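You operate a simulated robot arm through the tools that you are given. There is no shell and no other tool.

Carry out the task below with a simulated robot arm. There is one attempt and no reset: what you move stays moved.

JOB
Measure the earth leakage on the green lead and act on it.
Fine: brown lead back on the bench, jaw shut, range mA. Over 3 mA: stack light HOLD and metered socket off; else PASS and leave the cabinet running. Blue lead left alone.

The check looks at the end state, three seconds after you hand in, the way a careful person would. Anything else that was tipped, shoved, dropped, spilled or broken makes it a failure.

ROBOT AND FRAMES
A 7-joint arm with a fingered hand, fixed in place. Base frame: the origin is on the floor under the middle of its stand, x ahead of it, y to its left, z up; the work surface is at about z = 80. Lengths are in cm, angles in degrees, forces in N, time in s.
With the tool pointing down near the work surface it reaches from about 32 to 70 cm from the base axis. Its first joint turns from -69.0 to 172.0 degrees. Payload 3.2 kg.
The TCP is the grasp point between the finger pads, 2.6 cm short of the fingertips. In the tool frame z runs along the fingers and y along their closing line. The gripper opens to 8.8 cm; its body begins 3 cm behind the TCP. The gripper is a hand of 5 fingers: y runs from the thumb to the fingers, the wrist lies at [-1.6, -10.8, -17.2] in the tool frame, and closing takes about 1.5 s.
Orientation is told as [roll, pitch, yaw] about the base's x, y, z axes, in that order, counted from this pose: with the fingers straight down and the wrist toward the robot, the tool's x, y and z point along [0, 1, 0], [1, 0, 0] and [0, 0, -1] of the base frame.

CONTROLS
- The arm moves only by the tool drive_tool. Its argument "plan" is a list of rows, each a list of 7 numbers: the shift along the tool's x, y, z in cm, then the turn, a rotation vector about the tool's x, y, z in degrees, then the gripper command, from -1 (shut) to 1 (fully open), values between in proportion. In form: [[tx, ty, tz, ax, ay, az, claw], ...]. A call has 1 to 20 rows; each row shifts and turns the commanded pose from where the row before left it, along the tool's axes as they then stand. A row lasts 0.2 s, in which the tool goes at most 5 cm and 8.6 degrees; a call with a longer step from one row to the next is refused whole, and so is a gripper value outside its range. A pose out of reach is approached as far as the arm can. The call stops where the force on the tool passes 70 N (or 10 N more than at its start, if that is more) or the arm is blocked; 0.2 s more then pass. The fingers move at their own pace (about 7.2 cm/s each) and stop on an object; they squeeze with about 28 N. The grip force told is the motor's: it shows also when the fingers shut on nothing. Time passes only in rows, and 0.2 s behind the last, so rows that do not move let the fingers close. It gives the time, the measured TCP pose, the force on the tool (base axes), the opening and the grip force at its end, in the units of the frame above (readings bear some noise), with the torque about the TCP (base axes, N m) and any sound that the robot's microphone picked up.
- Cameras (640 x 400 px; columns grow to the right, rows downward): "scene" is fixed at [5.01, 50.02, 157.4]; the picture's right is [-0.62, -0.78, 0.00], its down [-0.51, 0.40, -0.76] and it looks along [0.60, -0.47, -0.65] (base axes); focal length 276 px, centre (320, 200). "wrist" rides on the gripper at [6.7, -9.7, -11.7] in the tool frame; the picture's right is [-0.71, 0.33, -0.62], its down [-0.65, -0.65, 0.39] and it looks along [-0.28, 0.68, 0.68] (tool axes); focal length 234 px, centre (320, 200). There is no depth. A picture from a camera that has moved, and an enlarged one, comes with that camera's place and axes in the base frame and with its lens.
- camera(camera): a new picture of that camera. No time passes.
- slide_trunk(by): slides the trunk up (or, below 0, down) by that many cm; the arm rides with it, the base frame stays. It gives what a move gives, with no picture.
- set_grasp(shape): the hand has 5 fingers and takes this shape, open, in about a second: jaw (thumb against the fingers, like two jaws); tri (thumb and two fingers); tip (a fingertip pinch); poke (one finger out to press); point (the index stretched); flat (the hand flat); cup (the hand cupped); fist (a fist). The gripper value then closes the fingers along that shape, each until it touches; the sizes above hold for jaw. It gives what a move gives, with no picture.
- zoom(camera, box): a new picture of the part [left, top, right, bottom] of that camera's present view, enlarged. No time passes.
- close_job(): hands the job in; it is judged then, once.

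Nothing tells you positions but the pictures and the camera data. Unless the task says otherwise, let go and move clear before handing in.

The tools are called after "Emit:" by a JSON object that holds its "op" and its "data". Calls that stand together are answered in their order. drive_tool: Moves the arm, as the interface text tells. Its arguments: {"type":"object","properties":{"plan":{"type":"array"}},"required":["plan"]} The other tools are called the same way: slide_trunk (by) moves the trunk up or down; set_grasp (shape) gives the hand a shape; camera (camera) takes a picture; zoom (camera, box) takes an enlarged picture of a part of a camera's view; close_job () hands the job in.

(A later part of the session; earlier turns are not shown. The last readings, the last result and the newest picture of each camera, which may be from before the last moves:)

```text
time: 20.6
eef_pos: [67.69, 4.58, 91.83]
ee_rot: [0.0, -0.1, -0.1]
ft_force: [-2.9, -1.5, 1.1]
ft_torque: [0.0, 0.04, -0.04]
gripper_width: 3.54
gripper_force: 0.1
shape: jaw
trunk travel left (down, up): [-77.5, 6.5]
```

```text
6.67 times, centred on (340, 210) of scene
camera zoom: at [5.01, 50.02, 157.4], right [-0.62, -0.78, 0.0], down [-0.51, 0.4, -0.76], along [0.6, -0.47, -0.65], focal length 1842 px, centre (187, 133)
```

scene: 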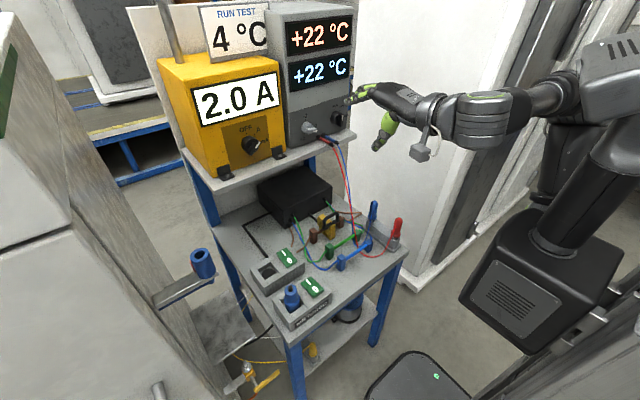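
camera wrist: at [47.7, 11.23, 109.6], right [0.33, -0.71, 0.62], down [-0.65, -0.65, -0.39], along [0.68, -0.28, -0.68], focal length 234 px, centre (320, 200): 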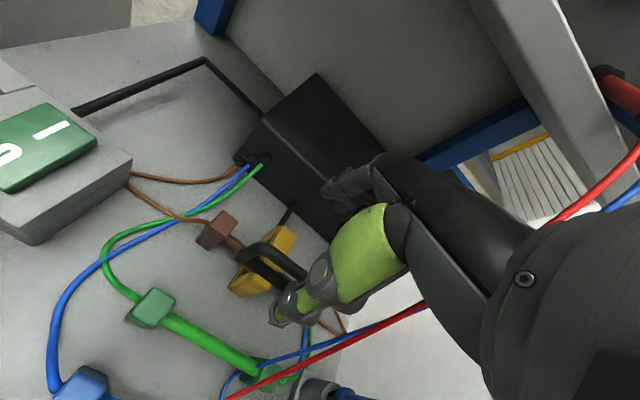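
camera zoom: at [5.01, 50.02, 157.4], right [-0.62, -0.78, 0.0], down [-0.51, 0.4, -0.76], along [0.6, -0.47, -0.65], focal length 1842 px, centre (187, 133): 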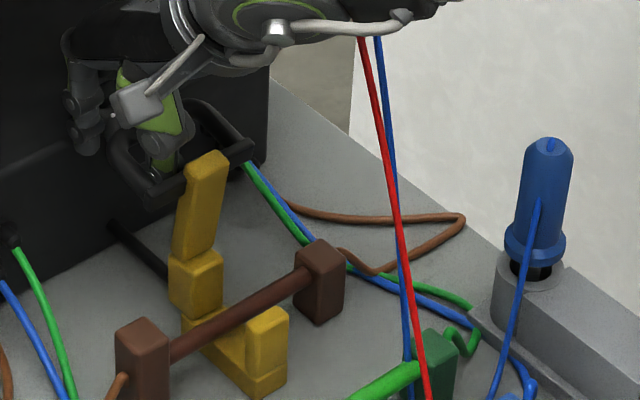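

Force is relaxed and the box hasn't moved. I'll continue lifting in small steps.

Emit:
{"op": "drive_tool", "data": {"plan": [[0, 0, -0.5, 0, 0, 0, -0.15], [0, 0, -0.5, 0, 0, 0, -0.15], [0, 0, -0.5, 0, 0, 0, -0.15]]}}

Emit:
{"op": "zoom", "data": {"camera": "wrist", "box": [200, 150, 440, 340]}}

Emit:
{"op": "zoom", "data": {"camera": "scene", "box": [305, 180, 375, 240]}}

```text
time: 21.4
eef_pos: [67.83, 4.75, 93.25]
ee_rot: [0.0, -0.1, 0.0]
ft_force: [0.2, -0.3, 0.0]
ft_torque: [0.0, 0.01, -0.01]
gripper_width: 3.7
gripper_force: 0.0
shape: jaw
trunk travel left (down, up): [-77.5, 6.5]
```

```text
2.11 times, centred on (320, 245) of wrist
camera zoom: at [58.0, 11.32, 104.87], right [0.33, -0.71, 0.62], down [-0.65, -0.65, -0.39], along [0.68, -0.28, -0.68], focal length 493 px, centre (320, 105)
```

zoom: 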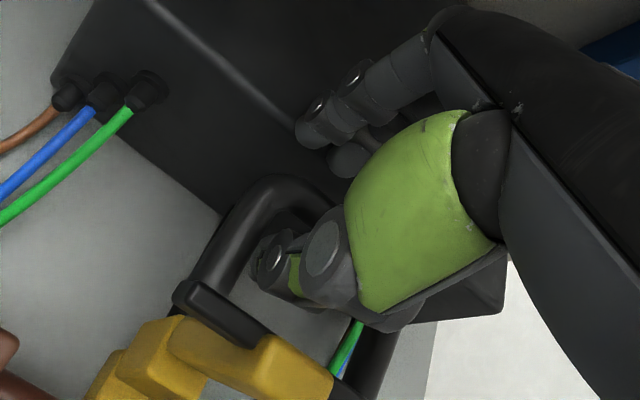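

```text
6.67 times, centred on (340, 210) of scene
camera zoom: at [5.01, 50.02, 157.4], right [-0.62, -0.78, 0.0], down [-0.51, 0.4, -0.76], along [0.6, -0.47, -0.65], focal length 1842 px, centre (187, 133)
```

zoom: 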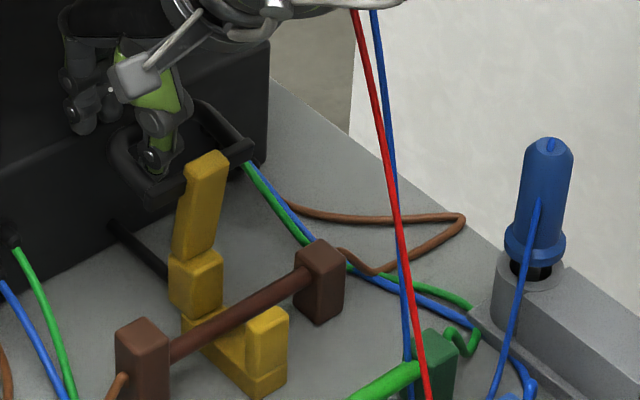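

The lid stays open by itself with zero force. I'll rise clear of it and back away, then look at the brown lead.

Emit:
{"op": "drive_tool", "data": {"plan": [[0, 0, -1, 0, 0, 0, -0.15], [0, 0, -1, 0, 0, 0, -0.15], [0, 0, -1.5, 0, 0, 0, -0.15], [0, -2, -1, 0, 0, 0, -0.15], [0, -4, 0, 0, 0, 0, -0.15], [0, -4, 0, 0, 0, 0, 0.3], [0, -4, 0, 0, 0, 0, 1], [0, -4, 0, 0, 0, 0, 1], [-3, -3, 0, 0, 0, 0, 1], [-4, 0, 0, 0, 0, 0, 1], [-3, 0, 0, 0, 0, 0, 1]]}}

Emit:
{"op": "camera", "data": {"camera": "wrist"}}

Emit:
{"op": "zoom", "data": {"camera": "scene", "box": [260, 170, 400, 270]}}

```text
time: 23.8
eef_pos: [46.82, -5.16, 97.54]
ee_rot: [0.1, 0.0, 0.0]
ft_force: [-0.4, 0.3, -0.6]
ft_torque: [0.03, 0.04, 0.0]
gripper_width: 8.78
gripper_force: 0.0
shape: jaw
trunk travel left (down, up): [-77.5, 6.5]
```

```text
taken
camera wrist: at [37.07, 1.47, 109.27], right [0.33, -0.71, 0.62], down [-0.65, -0.65, -0.39], along [0.68, -0.28, -0.68], focal length 234 px, centre (320, 200)
```

wrist: 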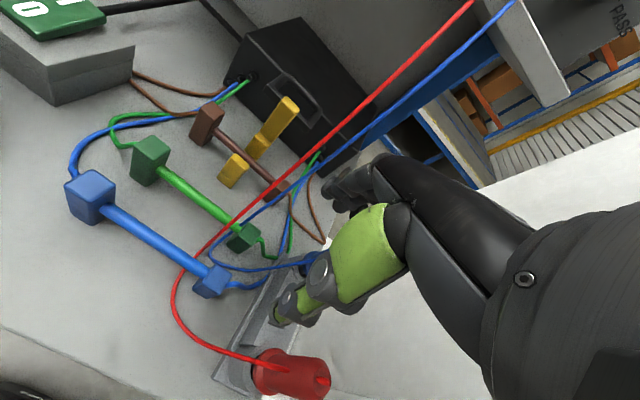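

```text
4.00 times, centred on (330, 220) of scene
camera zoom: at [5.01, 50.02, 157.4], right [-0.62, -0.78, 0.0], down [-0.51, 0.4, -0.76], along [0.6, -0.47, -0.65], focal length 1105 px, centre (280, 120)
```

zoom: 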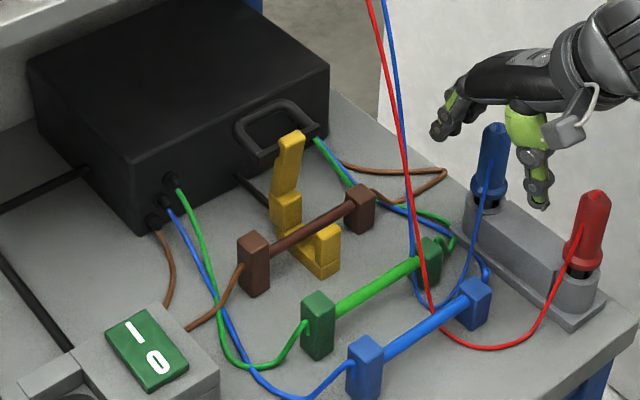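

The jaw is open and stays open. Now I need accurate positions of the blocks and yoke, so I'll zoom both cameras on the leads.

Emit:
{"op": "zoom", "data": {"camera": "wrist", "box": [120, 80, 340, 260]}}

Emit:
{"op": "zoom", "data": {"camera": "scene", "box": [310, 205, 390, 265]}}

```text
2.22 times, centred on (230, 170) of wrist
camera zoom: at [37.07, 1.47, 109.27], right [0.33, -0.71, 0.62], down [-0.65, -0.65, -0.39], along [0.68, -0.28, -0.68], focal length 520 px, centre (520, 267)
```

zoom: 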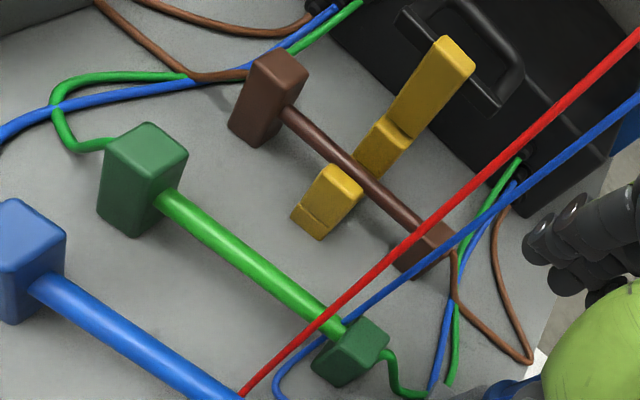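

```text
6.67 times, centred on (350, 235) of scene
camera zoom: at [5.01, 50.02, 157.4], right [-0.62, -0.78, 0.0], down [-0.51, 0.4, -0.76], along [0.6, -0.47, -0.65], focal length 1842 px, centre (120, -33)
```

zoom: 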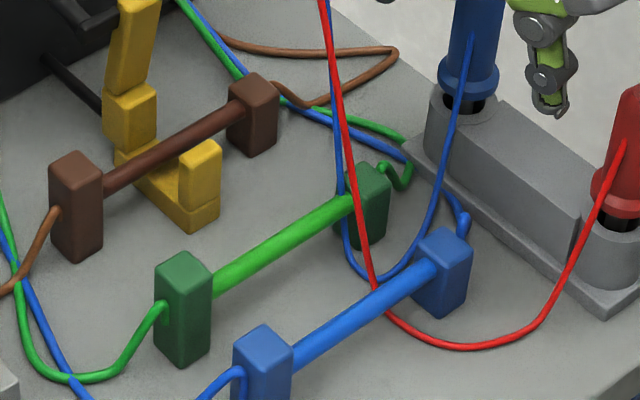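

Brown and green are both ~13 cm long (blocks at y≈10.2 and −2.7; brown x≈59.7, green x≈50.8), yoke posts near x 57 and 63. I'll move clear and try the narrower three-finger shape, then look at it.

Emit:
{"op": "drive_tool", "data": {"plan": [[4, 0, -1, 0, 0, 0, 1], [4.5, 0, -1, 0, 0, 0, 1], [4.5, 0, -1, 0, 0, 0, 1]]}}

Emit:
{"op": "set_grasp", "data": {"shape": "tri"}}

Emit:
{"op": "camera", "data": {"camera": "wrist"}}

Emit:
{"op": "zoom", "data": {"camera": "scene", "box": [310, 120, 430, 220]}}

```text
time: 24.6
eef_pos: [46.83, 8.14, 100.7]
ee_rot: [-0.1, 0.1, -0.1]
ft_force: [1.1, 1.2, -0.2]
ft_torque: [-0.01, -0.01, 0.01]
gripper_width: 8.79
gripper_force: 0.1
shape: jaw
trunk travel left (down, up): [-77.5, 6.5]
```

```text
time: 25.5
eef_pos: [46.78, 7.94, 100.71]
ee_rot: [0.0, 0.1, 0.0]
ft_force: [0.3, 0.2, 0.9]
ft_torque: [-0.02, 0.01, 0.01]
gripper_width: 8.78
gripper_force: 0.1
shape: tri
trunk travel left (down, up): [-77.5, 6.5]
```

```text
taken
camera wrist: at [36.96, 14.63, 112.31], right [0.33, -0.71, 0.62], down [-0.65, -0.65, -0.39], along [0.68, -0.28, -0.68], focal length 234 px, centre (320, 200)
```

wrist: 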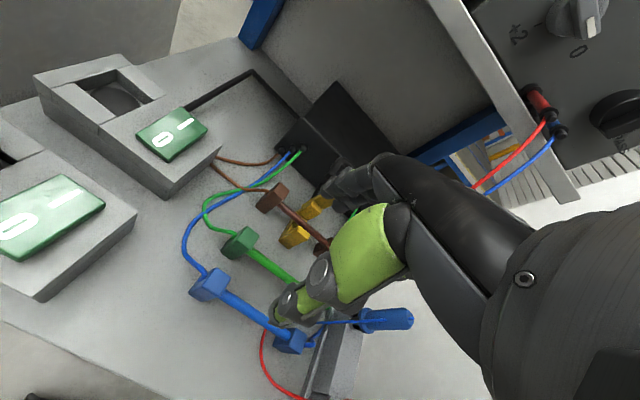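

```text
4.00 times, centred on (370, 170) of scene
camera zoom: at [5.01, 50.02, 157.4], right [-0.62, -0.78, 0.0], down [-0.51, 0.4, -0.76], along [0.6, -0.47, -0.65], focal length 1105 px, centre (120, 320)
```

zoom: 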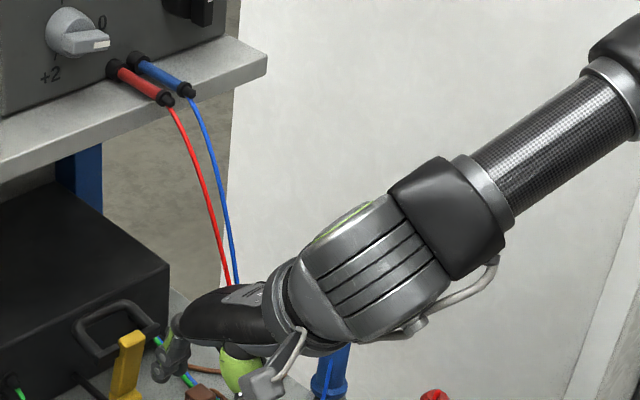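

Emit:
{"op": "zoom", "data": {"camera": "scene", "box": [330, 190, 400, 240]}}

Emit:
{"op": "zoom", "data": {"camera": "wrist", "box": [250, 140, 450, 340]}}

```text
8.00 times, centred on (365, 215) of scene
camera zoom: at [5.01, 50.02, 157.4], right [-0.62, -0.78, 0.0], down [-0.51, 0.4, -0.76], along [0.6, -0.47, -0.65], focal length 2210 px, centre (-40, 80)
```

zoom: 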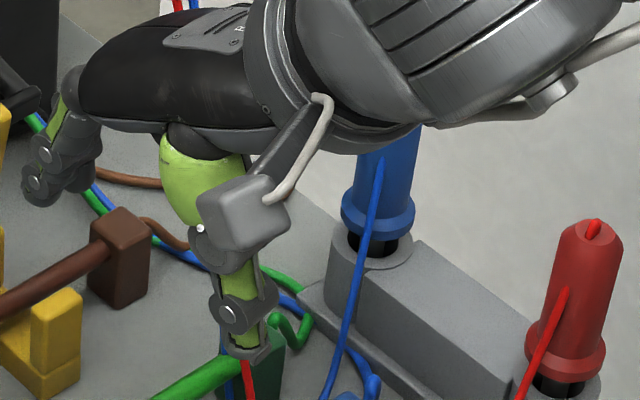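

```text
2.00 times, centred on (350, 240) of wrist
camera zoom: at [36.96, 14.63, 112.31], right [0.33, -0.71, 0.62], down [-0.65, -0.65, -0.39], along [0.68, -0.28, -0.68], focal length 468 px, centre (260, 120)
```

zoom: 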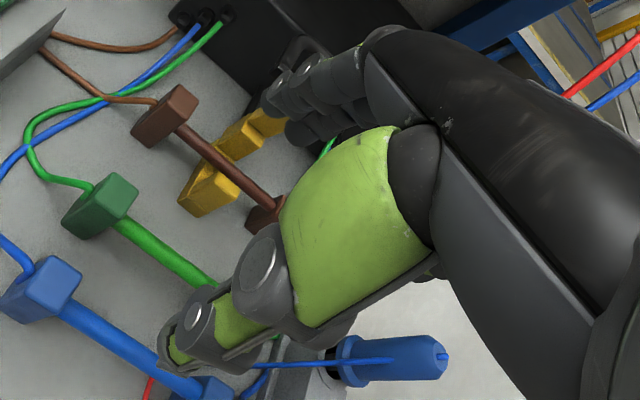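

I want to know the finger layout across the hand before reaching between objects, so I'll zoom on the fingers.

Emit:
{"op": "zoom", "data": {"camera": "wrist", "box": [310, 140, 410, 240]}}

Emit:
{"op": "zoom", "data": {"camera": "scene", "box": [328, 190, 368, 222]}}

```text
4.00 times, centred on (360, 190) of wrist
camera zoom: at [36.96, 14.63, 112.31], right [0.33, -0.71, 0.62], down [-0.65, -0.65, -0.39], along [0.68, -0.28, -0.68], focal length 937 px, centre (160, 240)
```

zoom: 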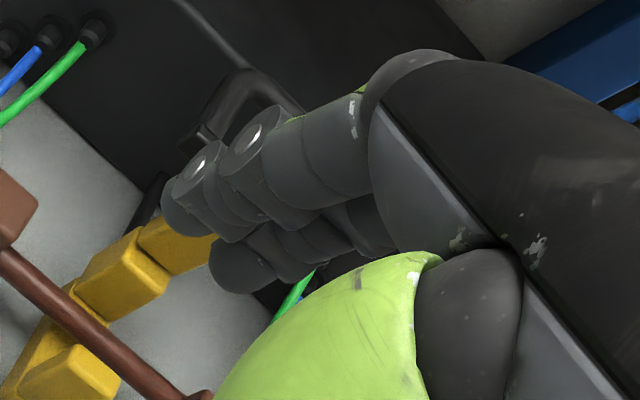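

```text
12.50 times, centred on (348, 206) of scene
camera zoom: at [5.01, 50.02, 157.4], right [-0.62, -0.78, 0.0], down [-0.51, 0.4, -0.76], along [0.6, -0.47, -0.65], focal length 3453 px, centre (-30, 125)
```

zoom: 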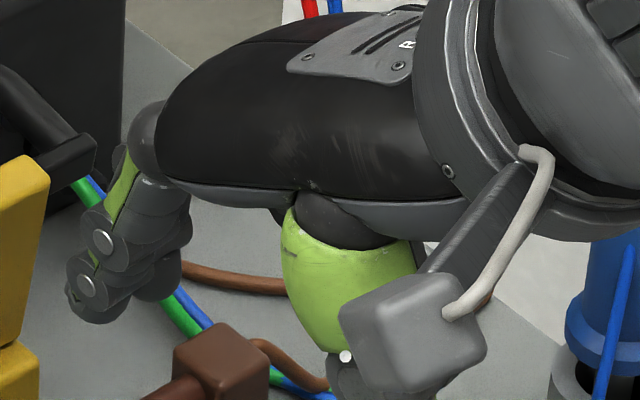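

In this shape the index and middle straddle the TCP and the other fingers extend toward −y, so I'll roll the hand 40° so it approaches the brown lead's near block from the +y side, clear of the open lid and the wires.

Emit:
{"op": "drive_tool", "data": {"plan": [[0, 0, 0, 0, -8, 0, 1], [0, 0, 0, 0, -8, 0, 1], [0, 0, 0, 0, -8, 0, 1], [0, 0, 0, 0, -8, 0, 1], [0, 0, 0, 0, -8, 0, 1], [0, 0, 0, 0, 0, 0, 0.25]]}}

Emit:
{"op": "camera", "data": {"camera": "scene"}}

Emit:
{"op": "camera", "data": {"camera": "wrist"}}

```text
time: 26.9
eef_pos: [46.75, 7.73, 100.71]
ee_rot: [-40.1, 0.0, -0.1]
ft_force: [0.2, 0.5, 0.0]
ft_torque: [0.0, 0.02, -0.01]
gripper_width: 5.59
gripper_force: 0.0
shape: tri
trunk travel left (down, up): [-77.5, 6.5]
```

```text
taken
```

scene: 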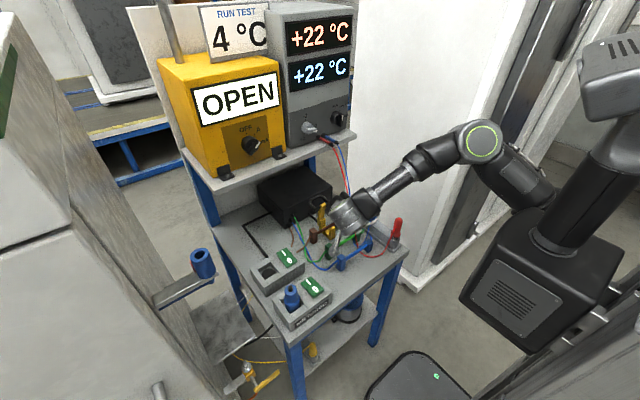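

```text
taken
camera wrist: at [36.97, 20.38, 105.3], right [0.33, -0.14, 0.93], down [-0.65, -0.75, 0.12], along [0.68, -0.65, -0.34], focal length 234 px, centre (320, 200)
```

wrist: 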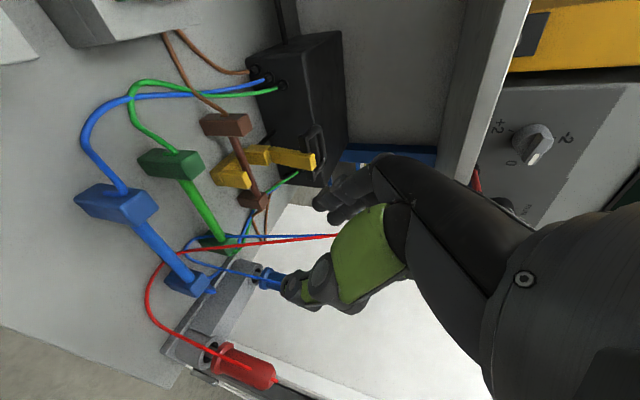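

The meter display reads OPEN, confirming the jaw is open. Now I'll move to the pre-grasp spot off the brown near block.

Emit:
{"op": "drive_tool", "data": {"plan": [[2.23, 3.23, -0.34, 0, 0, 0, 0.25], [2.23, 3.23, -0.34, 0, 0, 0, 0.25], [2.23, 3.23, -0.34, 0, 0, 0, 0.25], [2.23, 3.23, -0.34, 0, 0, 0, 0.25], [0, 0, 0, 0, 0, 0, 0.25]]}}

Emit:
{"op": "camera", "data": {"camera": "wrist"}}

Emit:
{"op": "zoom", "data": {"camera": "scene", "box": [270, 170, 400, 270]}}

```text
time: 28.1
eef_pos: [56.82, 11.84, 96.94]
ee_rot: [-40.0, 0.0, 0.0]
ft_force: [0.8, 0.3, -0.3]
ft_torque: [0.03, 0.0, 0.01]
gripper_width: 5.51
gripper_force: 0.1
shape: tri
out of reach, approached as far as the arm can: row 3, 4
trunk travel left (down, up): [-77.5, 6.5]
```

```text
taken
camera wrist: at [47.08, 24.38, 101.61], right [0.33, -0.14, 0.93], down [-0.65, -0.75, 0.12], along [0.68, -0.65, -0.34], focal length 234 px, centre (320, 200)
```

wrist: 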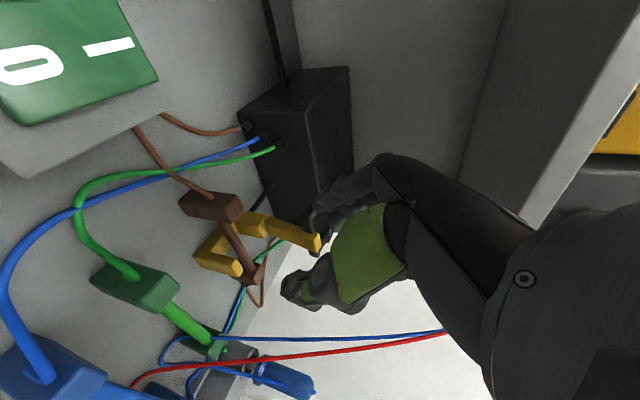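

```text
4.00 times, centred on (335, 220) of scene
camera zoom: at [5.01, 50.02, 157.4], right [-0.62, -0.78, 0.0], down [-0.51, 0.4, -0.76], along [0.6, -0.47, -0.65], focal length 1105 px, centre (260, 120)
```

zoom: 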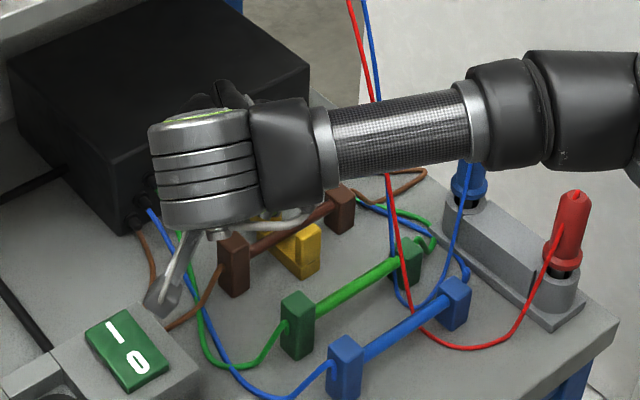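

The arm ran out of reach there with the trunk high. I'll back off and up, then lower the trunk about 20 cm to bring the shoulder closer to the work.

Emit:
{"op": "drive_tool", "data": {"plan": [[-1, -2, -3, 0, 0, 0, 0.25], [-1, -2, -3, 0, 0, 0, 0.25], [-1.5, -2, -3, 0, 0, 0, 0.25], [-2, -2, -3, 0, 0, 0, 0.25], [-2, -2, -3, 0, 0, 0, 0.25], [0, 0, 0, 0, 0, 0, 0.25]]}}

Emit:
{"op": "camera", "data": {"camera": "scene"}}

```text
time: 29.5
eef_pos: [47.1, 15.26, 113.31]
ee_rot: [-39.8, 0.3, -0.7]
ft_force: [-0.2, -0.4, -0.1]
ft_torque: [0.03, 0.01, -0.01]
gripper_width: 5.53
gripper_force: 0.0
shape: tri
trunk travel left (down, up): [-77.5, 6.5]
```

```text
taken
```

scene: 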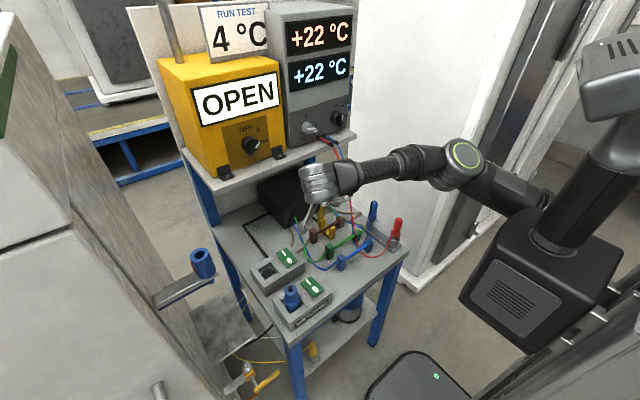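

Emit:
{"op": "slide_trunk", "data": {"by": -12}}

Emit:
{"op": "camera", "data": {"camera": "scene"}}

```text
time: 31.0
eef_pos: [47.16, 15.36, 101.49]
ee_rot: [-39.6, 0.0, -0.7]
ft_force: [0.5, 0.1, -0.8]
ft_torque: [-0.03, -0.02, 0.02]
gripper_width: 5.55
gripper_force: 0.1
shape: tri
trunk travel left (down, up): [-65.5, 18.5]
```

```text
taken
```

scene: 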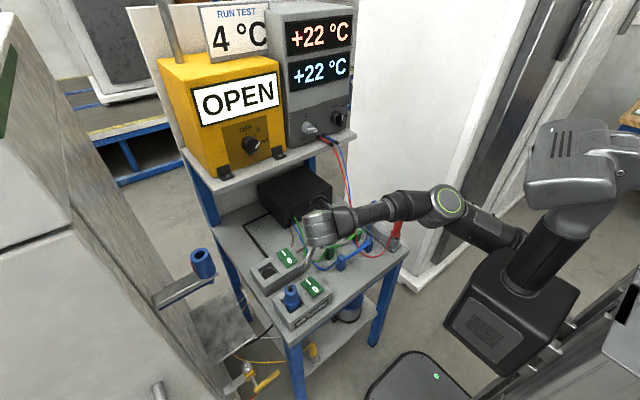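

Emit:
{"op": "drive_tool", "data": {"plan": [[1.5, 3.1, 1.68, 0, 0, 0, 0.25], [1.5, 3.1, 1.68, 0, 0, 0, 0.25], [1.5, 3.1, 1.68, 0, 0, 0, 0.25], [1.5, 3.1, 1.0, 0, 0, 0, 0.25], [0, 0, 0, 0, 0, 0, 0.25]]}}

Emit:
{"op": "camera", "data": {"camera": "wrist"}}

Emit:
{"op": "zoom", "data": {"camera": "scene", "box": [270, 170, 400, 270]}}

```text
time: 32.2
eef_pos: [57.18, 11.02, 93.37]
ee_rot: [-40.0, 0.0, 0.0]
ft_force: [0.9, 0.4, -0.1]
ft_torque: [-0.03, -0.02, 0.0]
gripper_width: 5.55
gripper_force: 0.0
shape: tri
out of reach, approached as far as the arm can: row 1, 2, 3, 4
trunk travel left (down, up): [-65.5, 18.5]
```

```text
taken
camera wrist: at [47.4, 23.62, 98.02], right [0.33, -0.14, 0.93], down [-0.65, -0.75, 0.12], along [0.68, -0.65, -0.34], focal length 234 px, centre (320, 200)
```

wrist: 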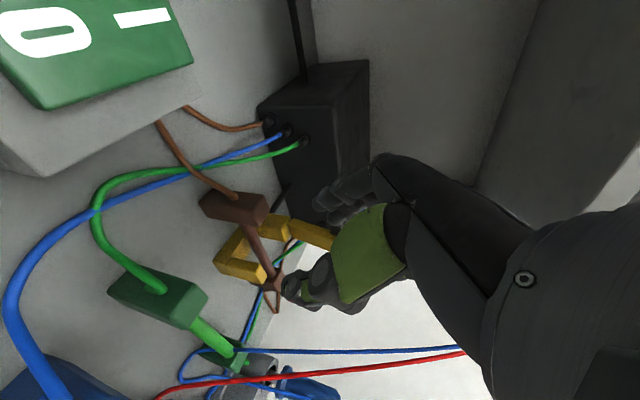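

```text
4.00 times, centred on (335, 220) of scene
camera zoom: at [5.01, 50.02, 157.4], right [-0.62, -0.78, 0.0], down [-0.51, 0.4, -0.76], along [0.6, -0.47, -0.65], focal length 1105 px, centre (260, 120)
```

zoom: 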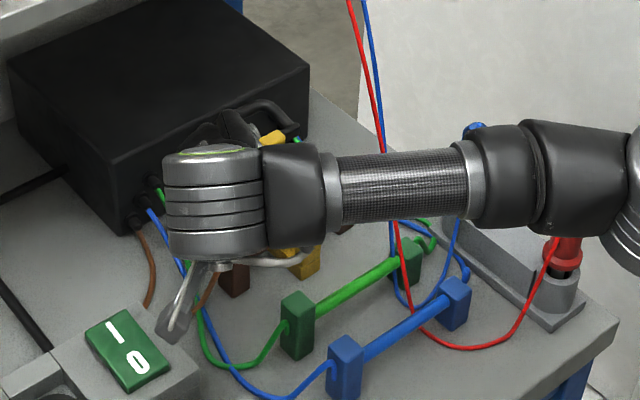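

The trunk helped little; the limit seems to be around here with this roll. I'll test small shifts to learn which direction is limiting.

Emit:
{"op": "drive_tool", "data": {"plan": [[0, 1.2, 0, 0, 0, 0, 0.25], [0, 0, 0, 0, 0, 0, 0.25]]}}

Emit:
{"op": "drive_tool", "data": {"plan": [[0, 0, 1, 0, 0, 0, 0.25], [0, 0, 0, 0, 0, 0, 0.25]]}}

```text
time: 32.8
eef_pos: [58.37, 10.31, 93.38]
ee_rot: [-40.2, 0.0, -0.1]
ft_force: [0.3, 0.2, -0.1]
ft_torque: [0.02, 0.02, -0.03]
gripper_width: 5.55
gripper_force: 0.0
shape: tri
out of reach, approached as far as the arm can: row 1
trunk travel left (down, up): [-65.5, 18.5]
```

```text
time: 33.4
eef_pos: [58.53, 9.51, 92.72]
ee_rot: [-40.0, 0.0, 0.0]
ft_force: [0.1, -0.9, -0.3]
ft_torque: [0.04, 0.01, -0.02]
gripper_width: 5.51
gripper_force: 0.1
shape: tri
trunk travel left (down, up): [-65.5, 18.5]
```

The limit is mainly in +y, so I'll reduce the roll to 30°, which still clears the lid, and go above the brown near block.

Emit:
{"op": "drive_tool", "data": {"plan": [[0, 0, 0, 0, 5, 0, 0.25], [0, 0, 0, 0, 5, 0, 0.25], [0, 0, 0, 0, 0, 0, 0.25]]}}

Emit:
{"op": "drive_tool", "data": {"plan": [[1.5, 1.1, -0.75, 0, 0, 0, 0.25], [0, 0, 0, 0, 0, 0, 0.25]]}}

Emit:
{"op": "camera", "data": {"camera": "wrist"}}

Emit:
{"op": "zoom", "data": {"camera": "scene", "box": [280, 180, 380, 250]}}

```text
time: 34.2
eef_pos: [58.39, 9.56, 92.68]
ee_rot: [-29.9, -0.1, 0.0]
ft_force: [0.0, 0.6, -0.5]
ft_torque: [0.0, 0.0, 0.02]
gripper_width: 5.49
gripper_force: 0.2
shape: tri
trunk travel left (down, up): [-65.5, 18.5]
```

```text
time: 34.8
eef_pos: [59.54, 11.11, 92.63]
ee_rot: [-29.8, 0.0, -0.1]
ft_force: [0.0, -0.2, 0.7]
ft_torque: [-0.01, -0.01, 0.0]
gripper_width: 5.51
gripper_force: 0.2
shape: tri
trunk travel left (down, up): [-65.5, 18.5]
```

```text
taken
camera wrist: at [49.7, 22.76, 99.28], right [0.33, -0.3, 0.89], down [-0.65, -0.76, -0.01], along [0.68, -0.58, -0.45], focal length 234 px, centre (320, 200)
```

wrist: 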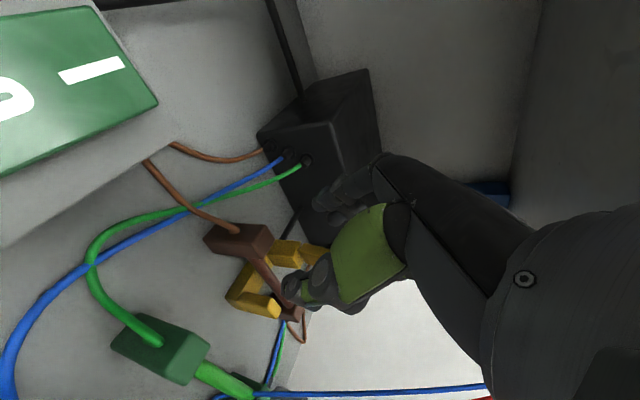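

```text
5.71 times, centred on (330, 215) of scene
camera zoom: at [5.01, 50.02, 157.4], right [-0.62, -0.78, 0.0], down [-0.51, 0.4, -0.76], along [0.6, -0.47, -0.65], focal length 1579 px, centre (263, 114)
```

zoom: 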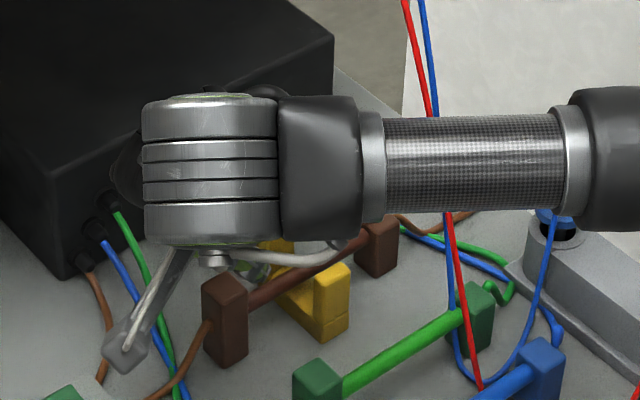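

Reached above the brown near block. I'll descend vertically half way and check the alignment.

Emit:
{"op": "drive_tool", "data": {"plan": [[0.95, 0.1, 1.65, 0, 0, 0, 0.25], [0.95, 0, 1.65, 0, 0, 0, 0.25], [0, 0, 0, 0, 0, 0, 0.25]]}}

Emit:
{"op": "zoom", "data": {"camera": "wrist", "box": [200, 130, 420, 330]}}

Emit:
{"op": "zoom", "data": {"camera": "scene", "box": [290, 190, 370, 250]}}

```text
time: 35.6
eef_pos: [59.62, 11.2, 88.62]
ee_rot: [-30.0, 0.0, 0.0]
ft_force: [-0.1, -0.1, 0.4]
ft_torque: [-0.01, 0.02, -0.01]
gripper_width: 5.53
gripper_force: 0.1
shape: tri
trunk travel left (down, up): [-65.5, 18.5]
```

```text
2.00 times, centred on (310, 230) of wrist
camera zoom: at [49.73, 22.78, 95.34], right [0.33, -0.3, 0.89], down [-0.65, -0.76, -0.01], along [0.68, -0.58, -0.45], focal length 468 px, centre (340, 140)
```

zoom: 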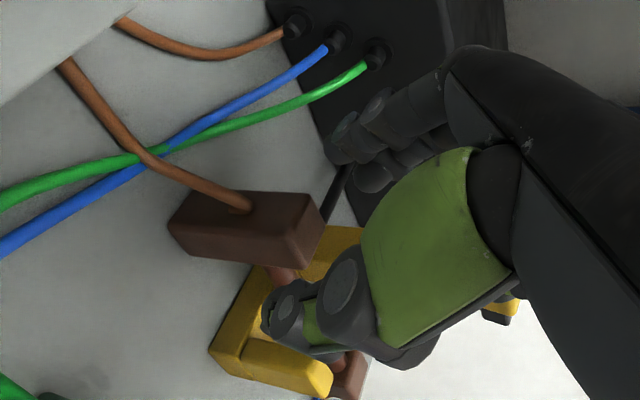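

```text
6.67 times, centred on (330, 220) of scene
camera zoom: at [5.01, 50.02, 157.4], right [-0.62, -0.78, 0.0], down [-0.51, 0.4, -0.76], along [0.6, -0.47, -0.65], focal length 1842 px, centre (253, 67)
```

zoom: 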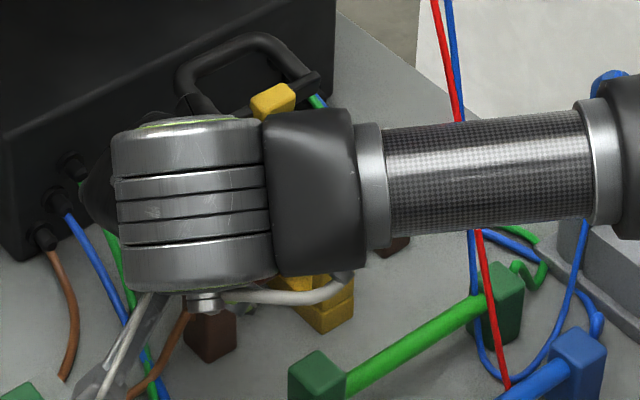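

The block's top is where I expected, about [59.5, 10.2, 86]. I'll descend the rest and close on it.

Emit:
{"op": "drive_tool", "data": {"plan": [[0.7, 0, 1.2, 0, 0, 0, 0.25], [0.7, 0, 1.2, 0, 0, 0, 0.25], [0.4, 0, 0.8, 0, 0, 0, 0.25], [0, 0, 0, 0, 0, 0, 0.25]]}}

Emit:
{"op": "zoom", "data": {"camera": "wrist", "box": [200, 130, 420, 330]}}

```text
time: 36.6
eef_pos: [59.58, 11.14, 85.04]
ee_rot: [-30.0, 0.1, 0.0]
ft_force: [0.4, -0.8, -0.2]
ft_torque: [0.01, -0.03, -0.04]
gripper_width: 5.53
gripper_force: 0.0
shape: tri
trunk travel left (down, up): [-65.5, 18.5]
```

```text
2.00 times, centred on (310, 230) of wrist
camera zoom: at [49.79, 22.7, 91.67], right [0.33, -0.3, 0.89], down [-0.65, -0.76, -0.01], along [0.68, -0.58, -0.45], focal length 468 px, centre (340, 140)
```

zoom: 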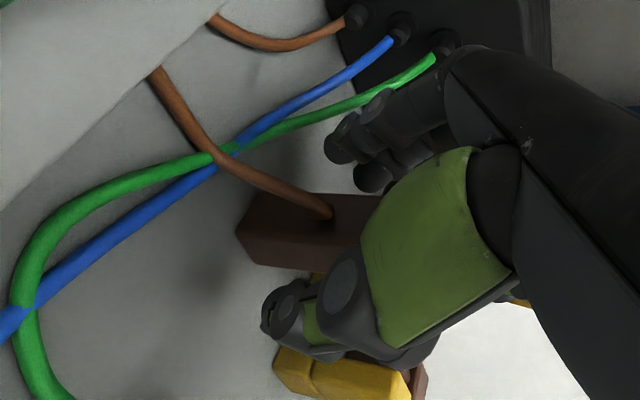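

Emit:
{"op": "drive_tool", "data": {"plan": [[0, 0, 0, 0, 0, 0, 0], [0, 0, 0, 0, 0, 0, -0.3], [0, 0, 0, 0, 0, 0, -0.6], [0, 0, 0, 0, 0, 0, -1], [0, 0, 0, 0, 0, 0, -1], [0, 0, 0, 0, 0, 0, -1], [0, 0, 0, 0, 0, 0, -1]]}}

Emit:
{"op": "zoom", "data": {"camera": "wrist", "box": [200, 130, 420, 330]}}

Emit:
{"op": "zoom", "data": {"camera": "scene", "box": [280, 190, 380, 260]}}

```text
time: 38.2
eef_pos: [59.69, 11.04, 85.04]
ee_rot: [-30.1, 0.0, 0.0]
ft_force: [0.3, 0.6, 0.6]
ft_torque: [0.01, -0.01, 0.01]
gripper_width: 1.84
gripper_force: 28.0
shape: tri
trunk travel left (down, up): [-65.5, 18.5]
```

```text
2.00 times, centred on (310, 230) of wrist
camera zoom: at [49.8, 22.7, 91.68], right [0.33, -0.3, 0.89], down [-0.65, -0.76, -0.01], along [0.68, -0.58, -0.45], focal length 468 px, centre (340, 140)
```

zoom: 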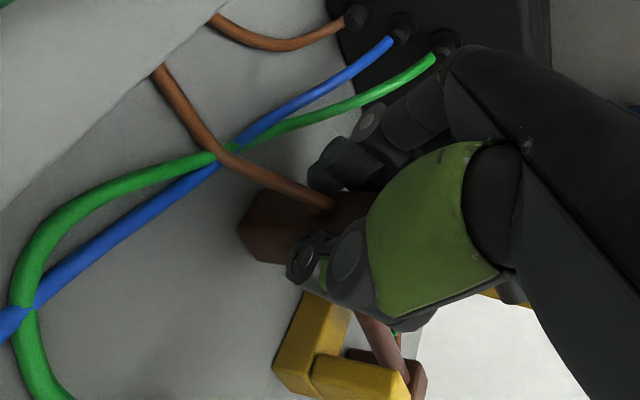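

```text
5.71 times, centred on (330, 225) of scene
camera zoom: at [5.01, 50.02, 157.4], right [-0.62, -0.78, 0.0], down [-0.51, 0.4, -0.76], along [0.6, -0.47, -0.65], focal length 1579 px, centre (263, 57)
```

zoom: 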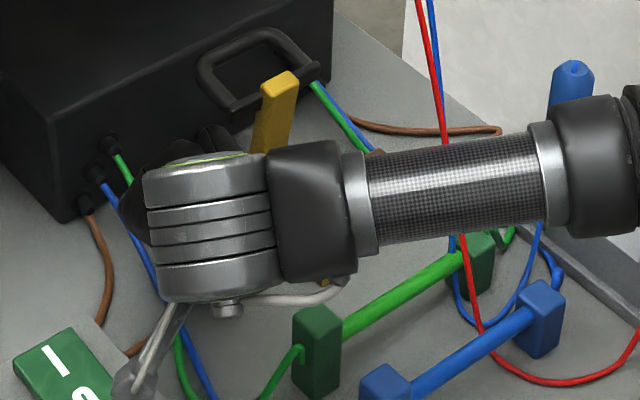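

Gripped (1.84 cm wide block). I'll lift it slowly about 4.5 cm straight up and check.

Emit:
{"op": "drive_tool", "data": {"plan": [[-0.25, 0, -0.43, 0, 0, 0, -1], [-0.5, 0, -0.87, 0, 0, 0, -1], [-0.5, 0, -0.87, 0, 0, 0, -1], [-0.5, 0, -0.87, 0, 0, 0, -1], [-0.5, 0, -0.87, 0, 0, 0, -1], [0, 0, 0, 0, 0, 0, -1]]}}

Emit:
{"op": "camera", "data": {"camera": "wrist"}}

Emit:
{"op": "zoom", "data": {"camera": "scene", "box": [280, 180, 400, 265]}}

```text
time: 39.6
eef_pos: [59.65, 11.06, 89.42]
ee_rot: [-30.1, 0.0, -0.2]
ft_force: [-0.8, 0.1, -0.3]
ft_torque: [0.05, -0.01, -0.01]
gripper_width: 1.82
gripper_force: 28.2
shape: tri
trunk travel left (down, up): [-65.5, 18.5]
```

```text
taken
camera wrist: at [49.83, 22.75, 96.25], right [0.33, -0.3, 0.89], down [-0.65, -0.76, -0.01], along [0.68, -0.58, -0.45], focal length 234 px, centre (320, 200)
```

wrist: 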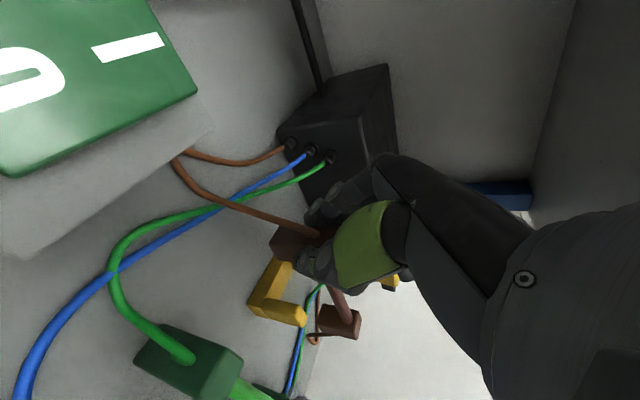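

```text
4.71 times, centred on (340, 222) of scene
camera zoom: at [5.01, 50.02, 157.4], right [-0.62, -0.78, 0.0], down [-0.51, 0.4, -0.76], along [0.6, -0.47, -0.65], focal length 1300 px, centre (226, 94)
```

zoom: 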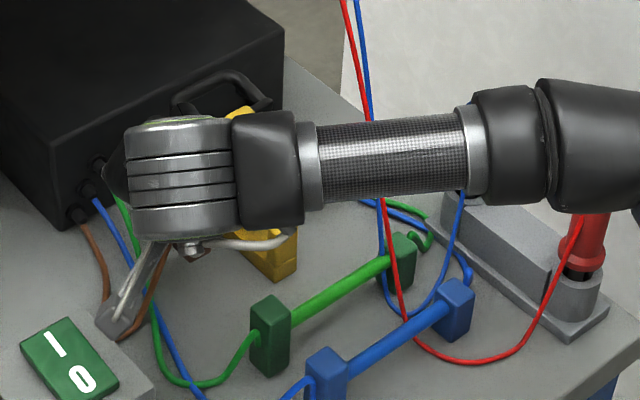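

Emit:
{"op": "zoom", "data": {"camera": "wrist", "box": [230, 190, 430, 370]}}

Emit:
{"op": "zoom", "data": {"camera": "scene", "box": [310, 190, 380, 240]}}

```text
2.22 times, centred on (330, 280) of wrist
camera zoom: at [49.83, 22.75, 96.25], right [0.33, -0.3, 0.89], down [-0.65, -0.76, -0.01], along [0.68, -0.58, -0.45], focal length 520 px, centre (298, 22)
```

zoom: 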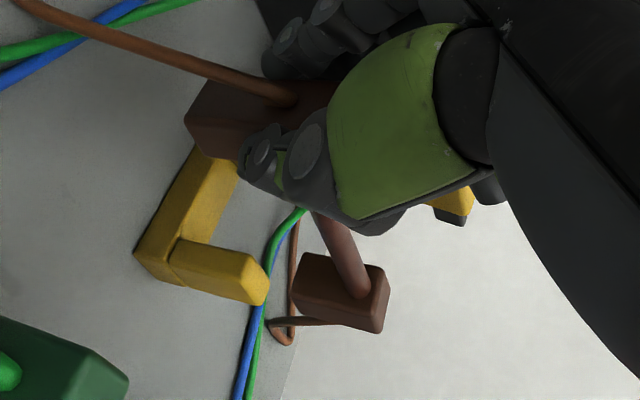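

```text
8.00 times, centred on (345, 215) of scene
camera zoom: at [5.01, 50.02, 157.4], right [-0.62, -0.78, 0.0], down [-0.51, 0.4, -0.76], along [0.6, -0.47, -0.65], focal length 2210 px, centre (120, 80)
```

zoom: 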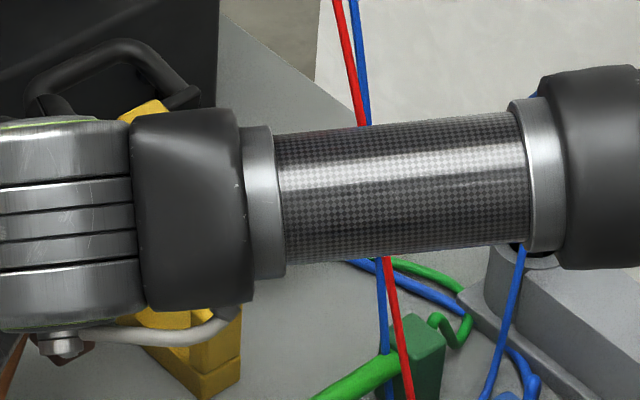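

Brown is up and nearly level, clear of the yoke. I'll carry it toward the robot to x≈55.3 and +2 cm in y, between the yoke and the green lead.

Emit:
{"op": "drive_tool", "data": {"plan": [[0.58, -1.45, -0.33, 0, 0, 0, -1], [0.58, -1.45, -0.33, 0, 0, 0, -1], [0.58, -1.45, -0.33, 0, 0, 0, -1], [0, 0, 0, 0, 0, 0, -1], [0.5, 0, 0.87, 0, 0, 0, -1], [0.5, 0, 0.87, 0, 0, 0, -1], [0.5, 0, 0.87, 0, 0, 0, -1], [0, 0, 0, 0, 0, 0, -1]]}}

Emit:
{"op": "camera", "data": {"camera": "wrist"}}

Emit:
{"op": "zoom", "data": {"camera": "scene", "box": [280, 190, 400, 275]}}

```text
time: 41.4
eef_pos: [55.26, 13.18, 86.48]
ee_rot: [-30.0, 0.0, 0.0]
ft_force: [-0.9, 1.0, -0.9]
ft_torque: [0.05, -0.02, -0.01]
gripper_width: 1.81
gripper_force: 27.6
shape: tri
trunk travel left (down, up): [-65.5, 18.5]
```

```text
taken
camera wrist: at [45.5, 24.73, 93.27], right [0.33, -0.3, 0.89], down [-0.65, -0.76, -0.01], along [0.68, -0.58, -0.45], focal length 234 px, centre (320, 200)
```

wrist: 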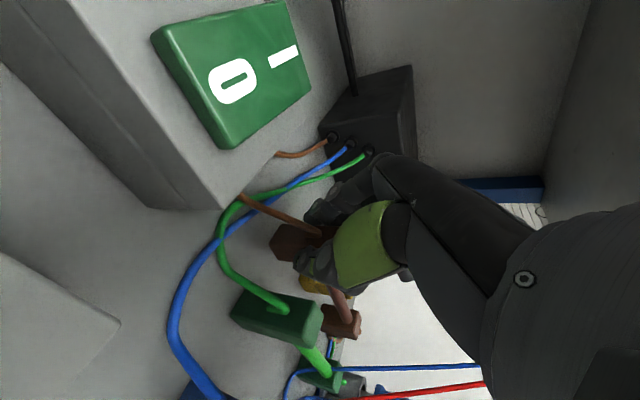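

```text
4.71 times, centred on (340, 232) of scene
camera zoom: at [5.01, 50.02, 157.4], right [-0.62, -0.78, 0.0], down [-0.51, 0.4, -0.76], along [0.6, -0.47, -0.65], focal length 1300 px, centre (226, 47)
```

zoom: 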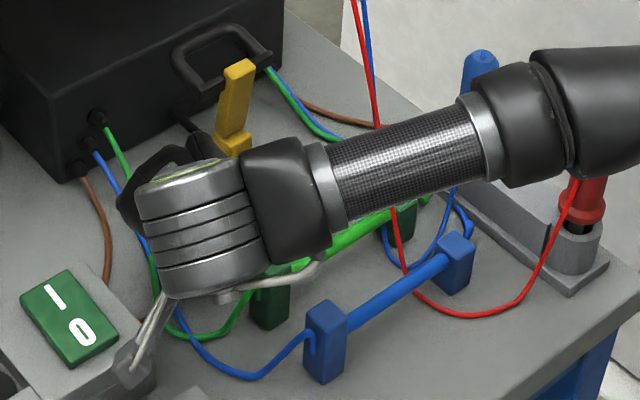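

Brown hangs 1.4 cm above the bench between the yoke and the green lead. I'll lower it gently until it stands.

Emit:
{"op": "drive_tool", "data": {"plan": [[0.2, 0, 0.35, 0, 0, 0, -1], [0.2, 0, 0.35, 0, 0, 0, -1], [0.2, 0, 0.35, 0, 0, 0, -1], [0.1, 0, 0.17, 0, 0, 0, -1], [0, 0, 0, 0, 0, 0, -1]]}}

Emit:
{"op": "zoom", "data": {"camera": "wrist", "box": [220, 190, 420, 370]}}

```text
time: 42.6
eef_pos: [55.33, 13.15, 85.17]
ee_rot: [-30.0, 0.0, 0.0]
ft_force: [-0.6, -0.1, -0.3]
ft_torque: [0.04, 0.01, 0.0]
gripper_width: 1.82
gripper_force: 28.2
shape: tri
trunk travel left (down, up): [-65.5, 18.5]
```

```text
2.22 times, centred on (320, 280) of wrist
camera zoom: at [45.43, 24.73, 91.86], right [0.33, -0.3, 0.89], down [-0.65, -0.76, -0.01], along [0.68, -0.58, -0.45], focal length 520 px, centre (320, 22)
```

zoom: 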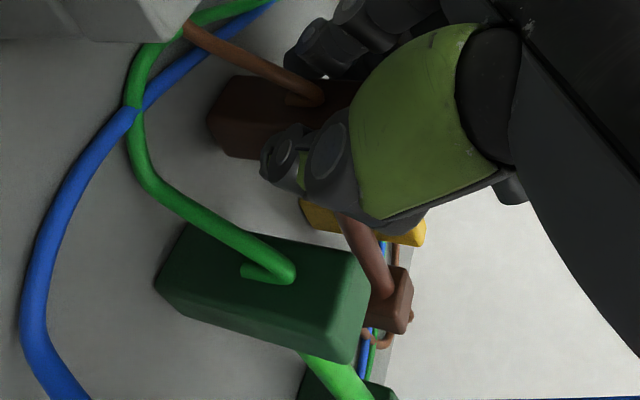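

Emit:
{"op": "drive_tool", "data": {"plan": [[0.05, 0, 0.09, 0, 0, 0, -1], [0.05, 0, 0.09, 0, 0, 0, -1], [0, 0, 0, 0, 0, 0, -1]]}}

```text
time: 43.4
eef_pos: [55.27, 13.06, 84.84]
ee_rot: [-30.0, -0.1, 0.0]
ft_force: [-0.6, -0.3, 2.3]
ft_torque: [0.01, -0.07, -0.01]
gripper_width: 1.81
gripper_force: 27.5
shape: tri
trunk travel left (down, up): [-65.5, 18.5]
```

It's touching the bench (2.3 N). I'll open just enough to release, then rise straight up.

Emit:
{"op": "drive_tool", "data": {"plan": [[0, 0, 0, 0, 0, 0, -0.4], [0, 0, 0, 0, 0, 0, -0.23], [0, 0, 0, 0, 0, 0, -0.23], [0, 0, 0, 0, 0, 0, -0.23]]}}

Emit:
{"op": "zoom", "data": {"camera": "wrist", "box": [220, 190, 420, 370]}}

```text
time: 44.4
eef_pos: [55.39, 13.03, 84.82]
ee_rot: [-30.1, -0.1, -0.1]
ft_force: [0.6, 0.3, 0.3]
ft_torque: [-0.04, 0.01, 0.01]
gripper_width: 3.37
gripper_force: 0.1
shape: tri
trunk travel left (down, up): [-65.5, 18.5]
```

```text
2.22 times, centred on (320, 280) of wrist
camera zoom: at [45.46, 24.71, 91.6], right [0.33, -0.3, 0.89], down [-0.65, -0.76, -0.01], along [0.68, -0.58, -0.45], focal length 520 px, centre (320, 22)
```

zoom: 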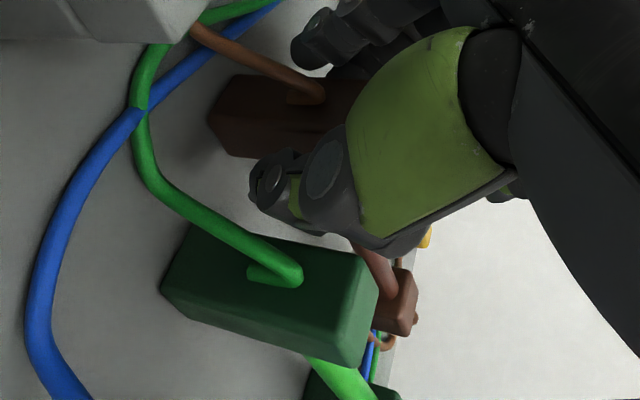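

Released with no disturbance. Now I'll rise straight up and inspect.

Emit:
{"op": "drive_tool", "data": {"plan": [[-0.5, 0, -0.87, 0, 0, 0, -0.23], [-0.75, 0, -1.3, 0, 0, 0, -0.23], [-1, 0, -1.73, 0, 0, 0, -0.23], [-1, 0, -1.73, 0, 0, 0, 0], [-1, 0, -1.73, 0, 0, 0, 0], [-1, -2, -1.73, 0, 0, 0, 0], [0, -3, 0, 0, 0, 0, 0], [0, -3, 0, 0, 0, 0, 0], [0, 0, 0, 0, 0, 0, 0]]}}

Emit:
{"op": "camera", "data": {"camera": "wrist"}}

Emit:
{"op": "camera", "data": {"camera": "scene"}}

```text
time: 46.4
eef_pos: [47.45, 13.01, 95.36]
ee_rot: [-30.1, 0.0, -0.1]
ft_force: [-0.3, 0.4, 0.3]
ft_torque: [-0.02, 0.0, 0.0]
gripper_width: 4.35
gripper_force: 0.1
shape: tri
trunk travel left (down, up): [-65.5, 18.5]
```

```text
taken
camera wrist: at [37.47, 24.61, 102.1], right [0.33, -0.3, 0.89], down [-0.65, -0.76, -0.01], along [0.68, -0.58, -0.45], focal length 234 px, centre (320, 200)
```

wrist: 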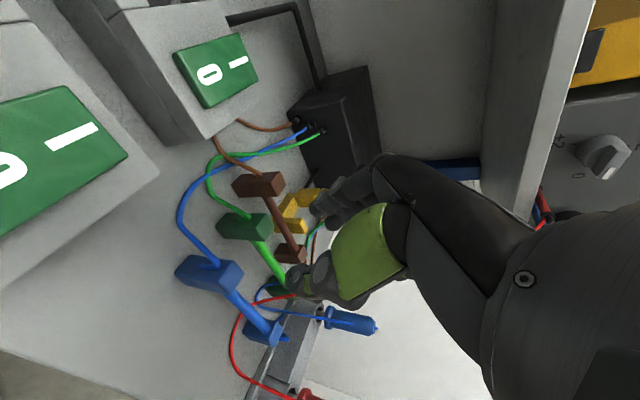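

```text
taken
```

scene: 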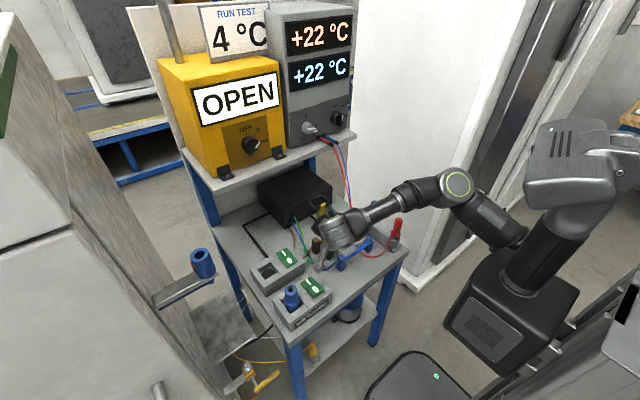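

Emit:
{"op": "zoom", "data": {"camera": "wrist", "box": [170, 150, 340, 310]}}

Emit:
{"op": "zoom", "data": {"camera": "scene", "box": [290, 200, 390, 275]}}

```text
2.50 times, centred on (255, 230) of wrist
camera zoom: at [37.47, 24.61, 102.1], right [0.33, -0.3, 0.89], down [-0.65, -0.76, -0.01], along [0.68, -0.58, -0.45], focal length 585 px, centre (482, 125)
```

zoom: 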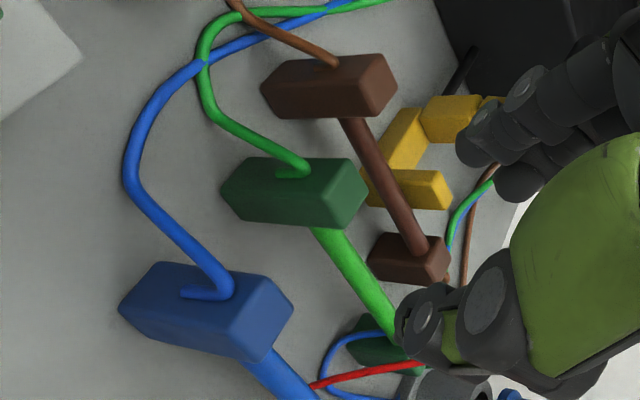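

```text
5.33 times, centred on (340, 238) of scene
camera zoom: at [5.01, 50.02, 157.4], right [-0.62, -0.78, 0.0], down [-0.51, 0.4, -0.76], along [0.6, -0.47, -0.65], focal length 1473 px, centre (213, 0)
```

zoom: 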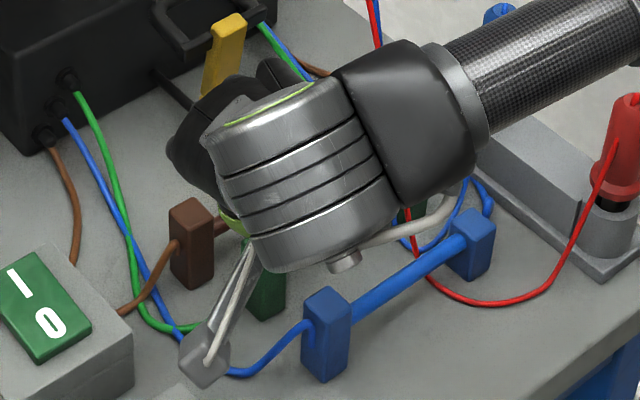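

Brown stands at x≈55.2 and green at x≈50.6 with room between. Next I'll grip the green lead's near block the same way, with a narrower opening.

Emit:
{"op": "drive_tool", "data": {"plan": [[-0.8, 1.6, 0.62, 0, 0, 0, -0.23], [-0.8, 1.6, 0.62, 0, 0, 0, -0.23], [1, 0, 1.73, 0, 0, 0, -0.23], [1, 0, 1.73, 0, 0, 0, -0.23], [1, 0, 1.73, 0, 0, 0, -0.23], [0, 0, 0, 0, 0, 0, -0.23]]}}

Emit:
{"op": "zoom", "data": {"camera": "wrist", "box": [200, 150, 420, 330]}}

Emit:
{"op": "zoom", "data": {"camera": "scene", "box": [290, 200, 390, 275]}}

```text
time: 47.8
eef_pos: [50.57, 10.98, 88.95]
ee_rot: [-30.0, 0.0, -0.1]
ft_force: [-0.6, 0.1, -0.3]
ft_torque: [-0.01, -0.01, -0.01]
gripper_width: 3.44
gripper_force: 0.1
shape: tri
trunk travel left (down, up): [-65.5, 18.5]
```

```text
2.22 times, centred on (310, 240) of wrist
camera zoom: at [40.77, 22.66, 95.75], right [0.33, -0.3, 0.89], down [-0.65, -0.76, -0.01], along [0.68, -0.58, -0.45], focal length 520 px, centre (342, 111)
```

zoom: 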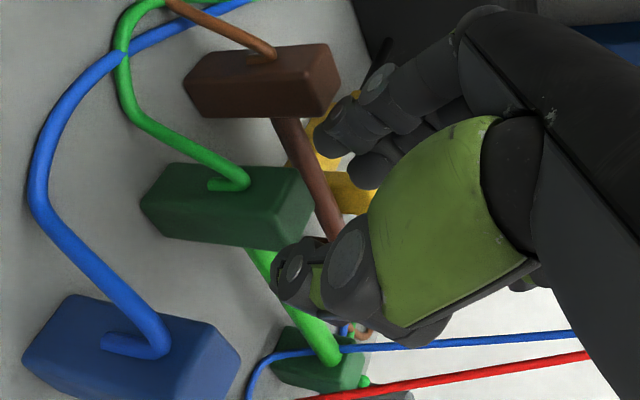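

```text
5.33 times, centred on (340, 238) of scene
camera zoom: at [5.01, 50.02, 157.4], right [-0.62, -0.78, 0.0], down [-0.51, 0.4, -0.76], along [0.6, -0.47, -0.65], focal length 1473 px, centre (213, 0)
```

zoom: 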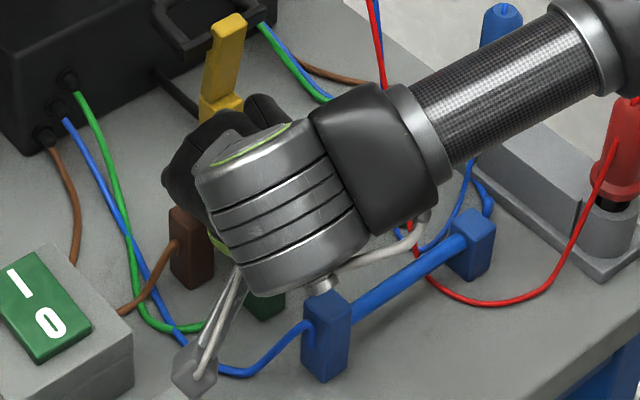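

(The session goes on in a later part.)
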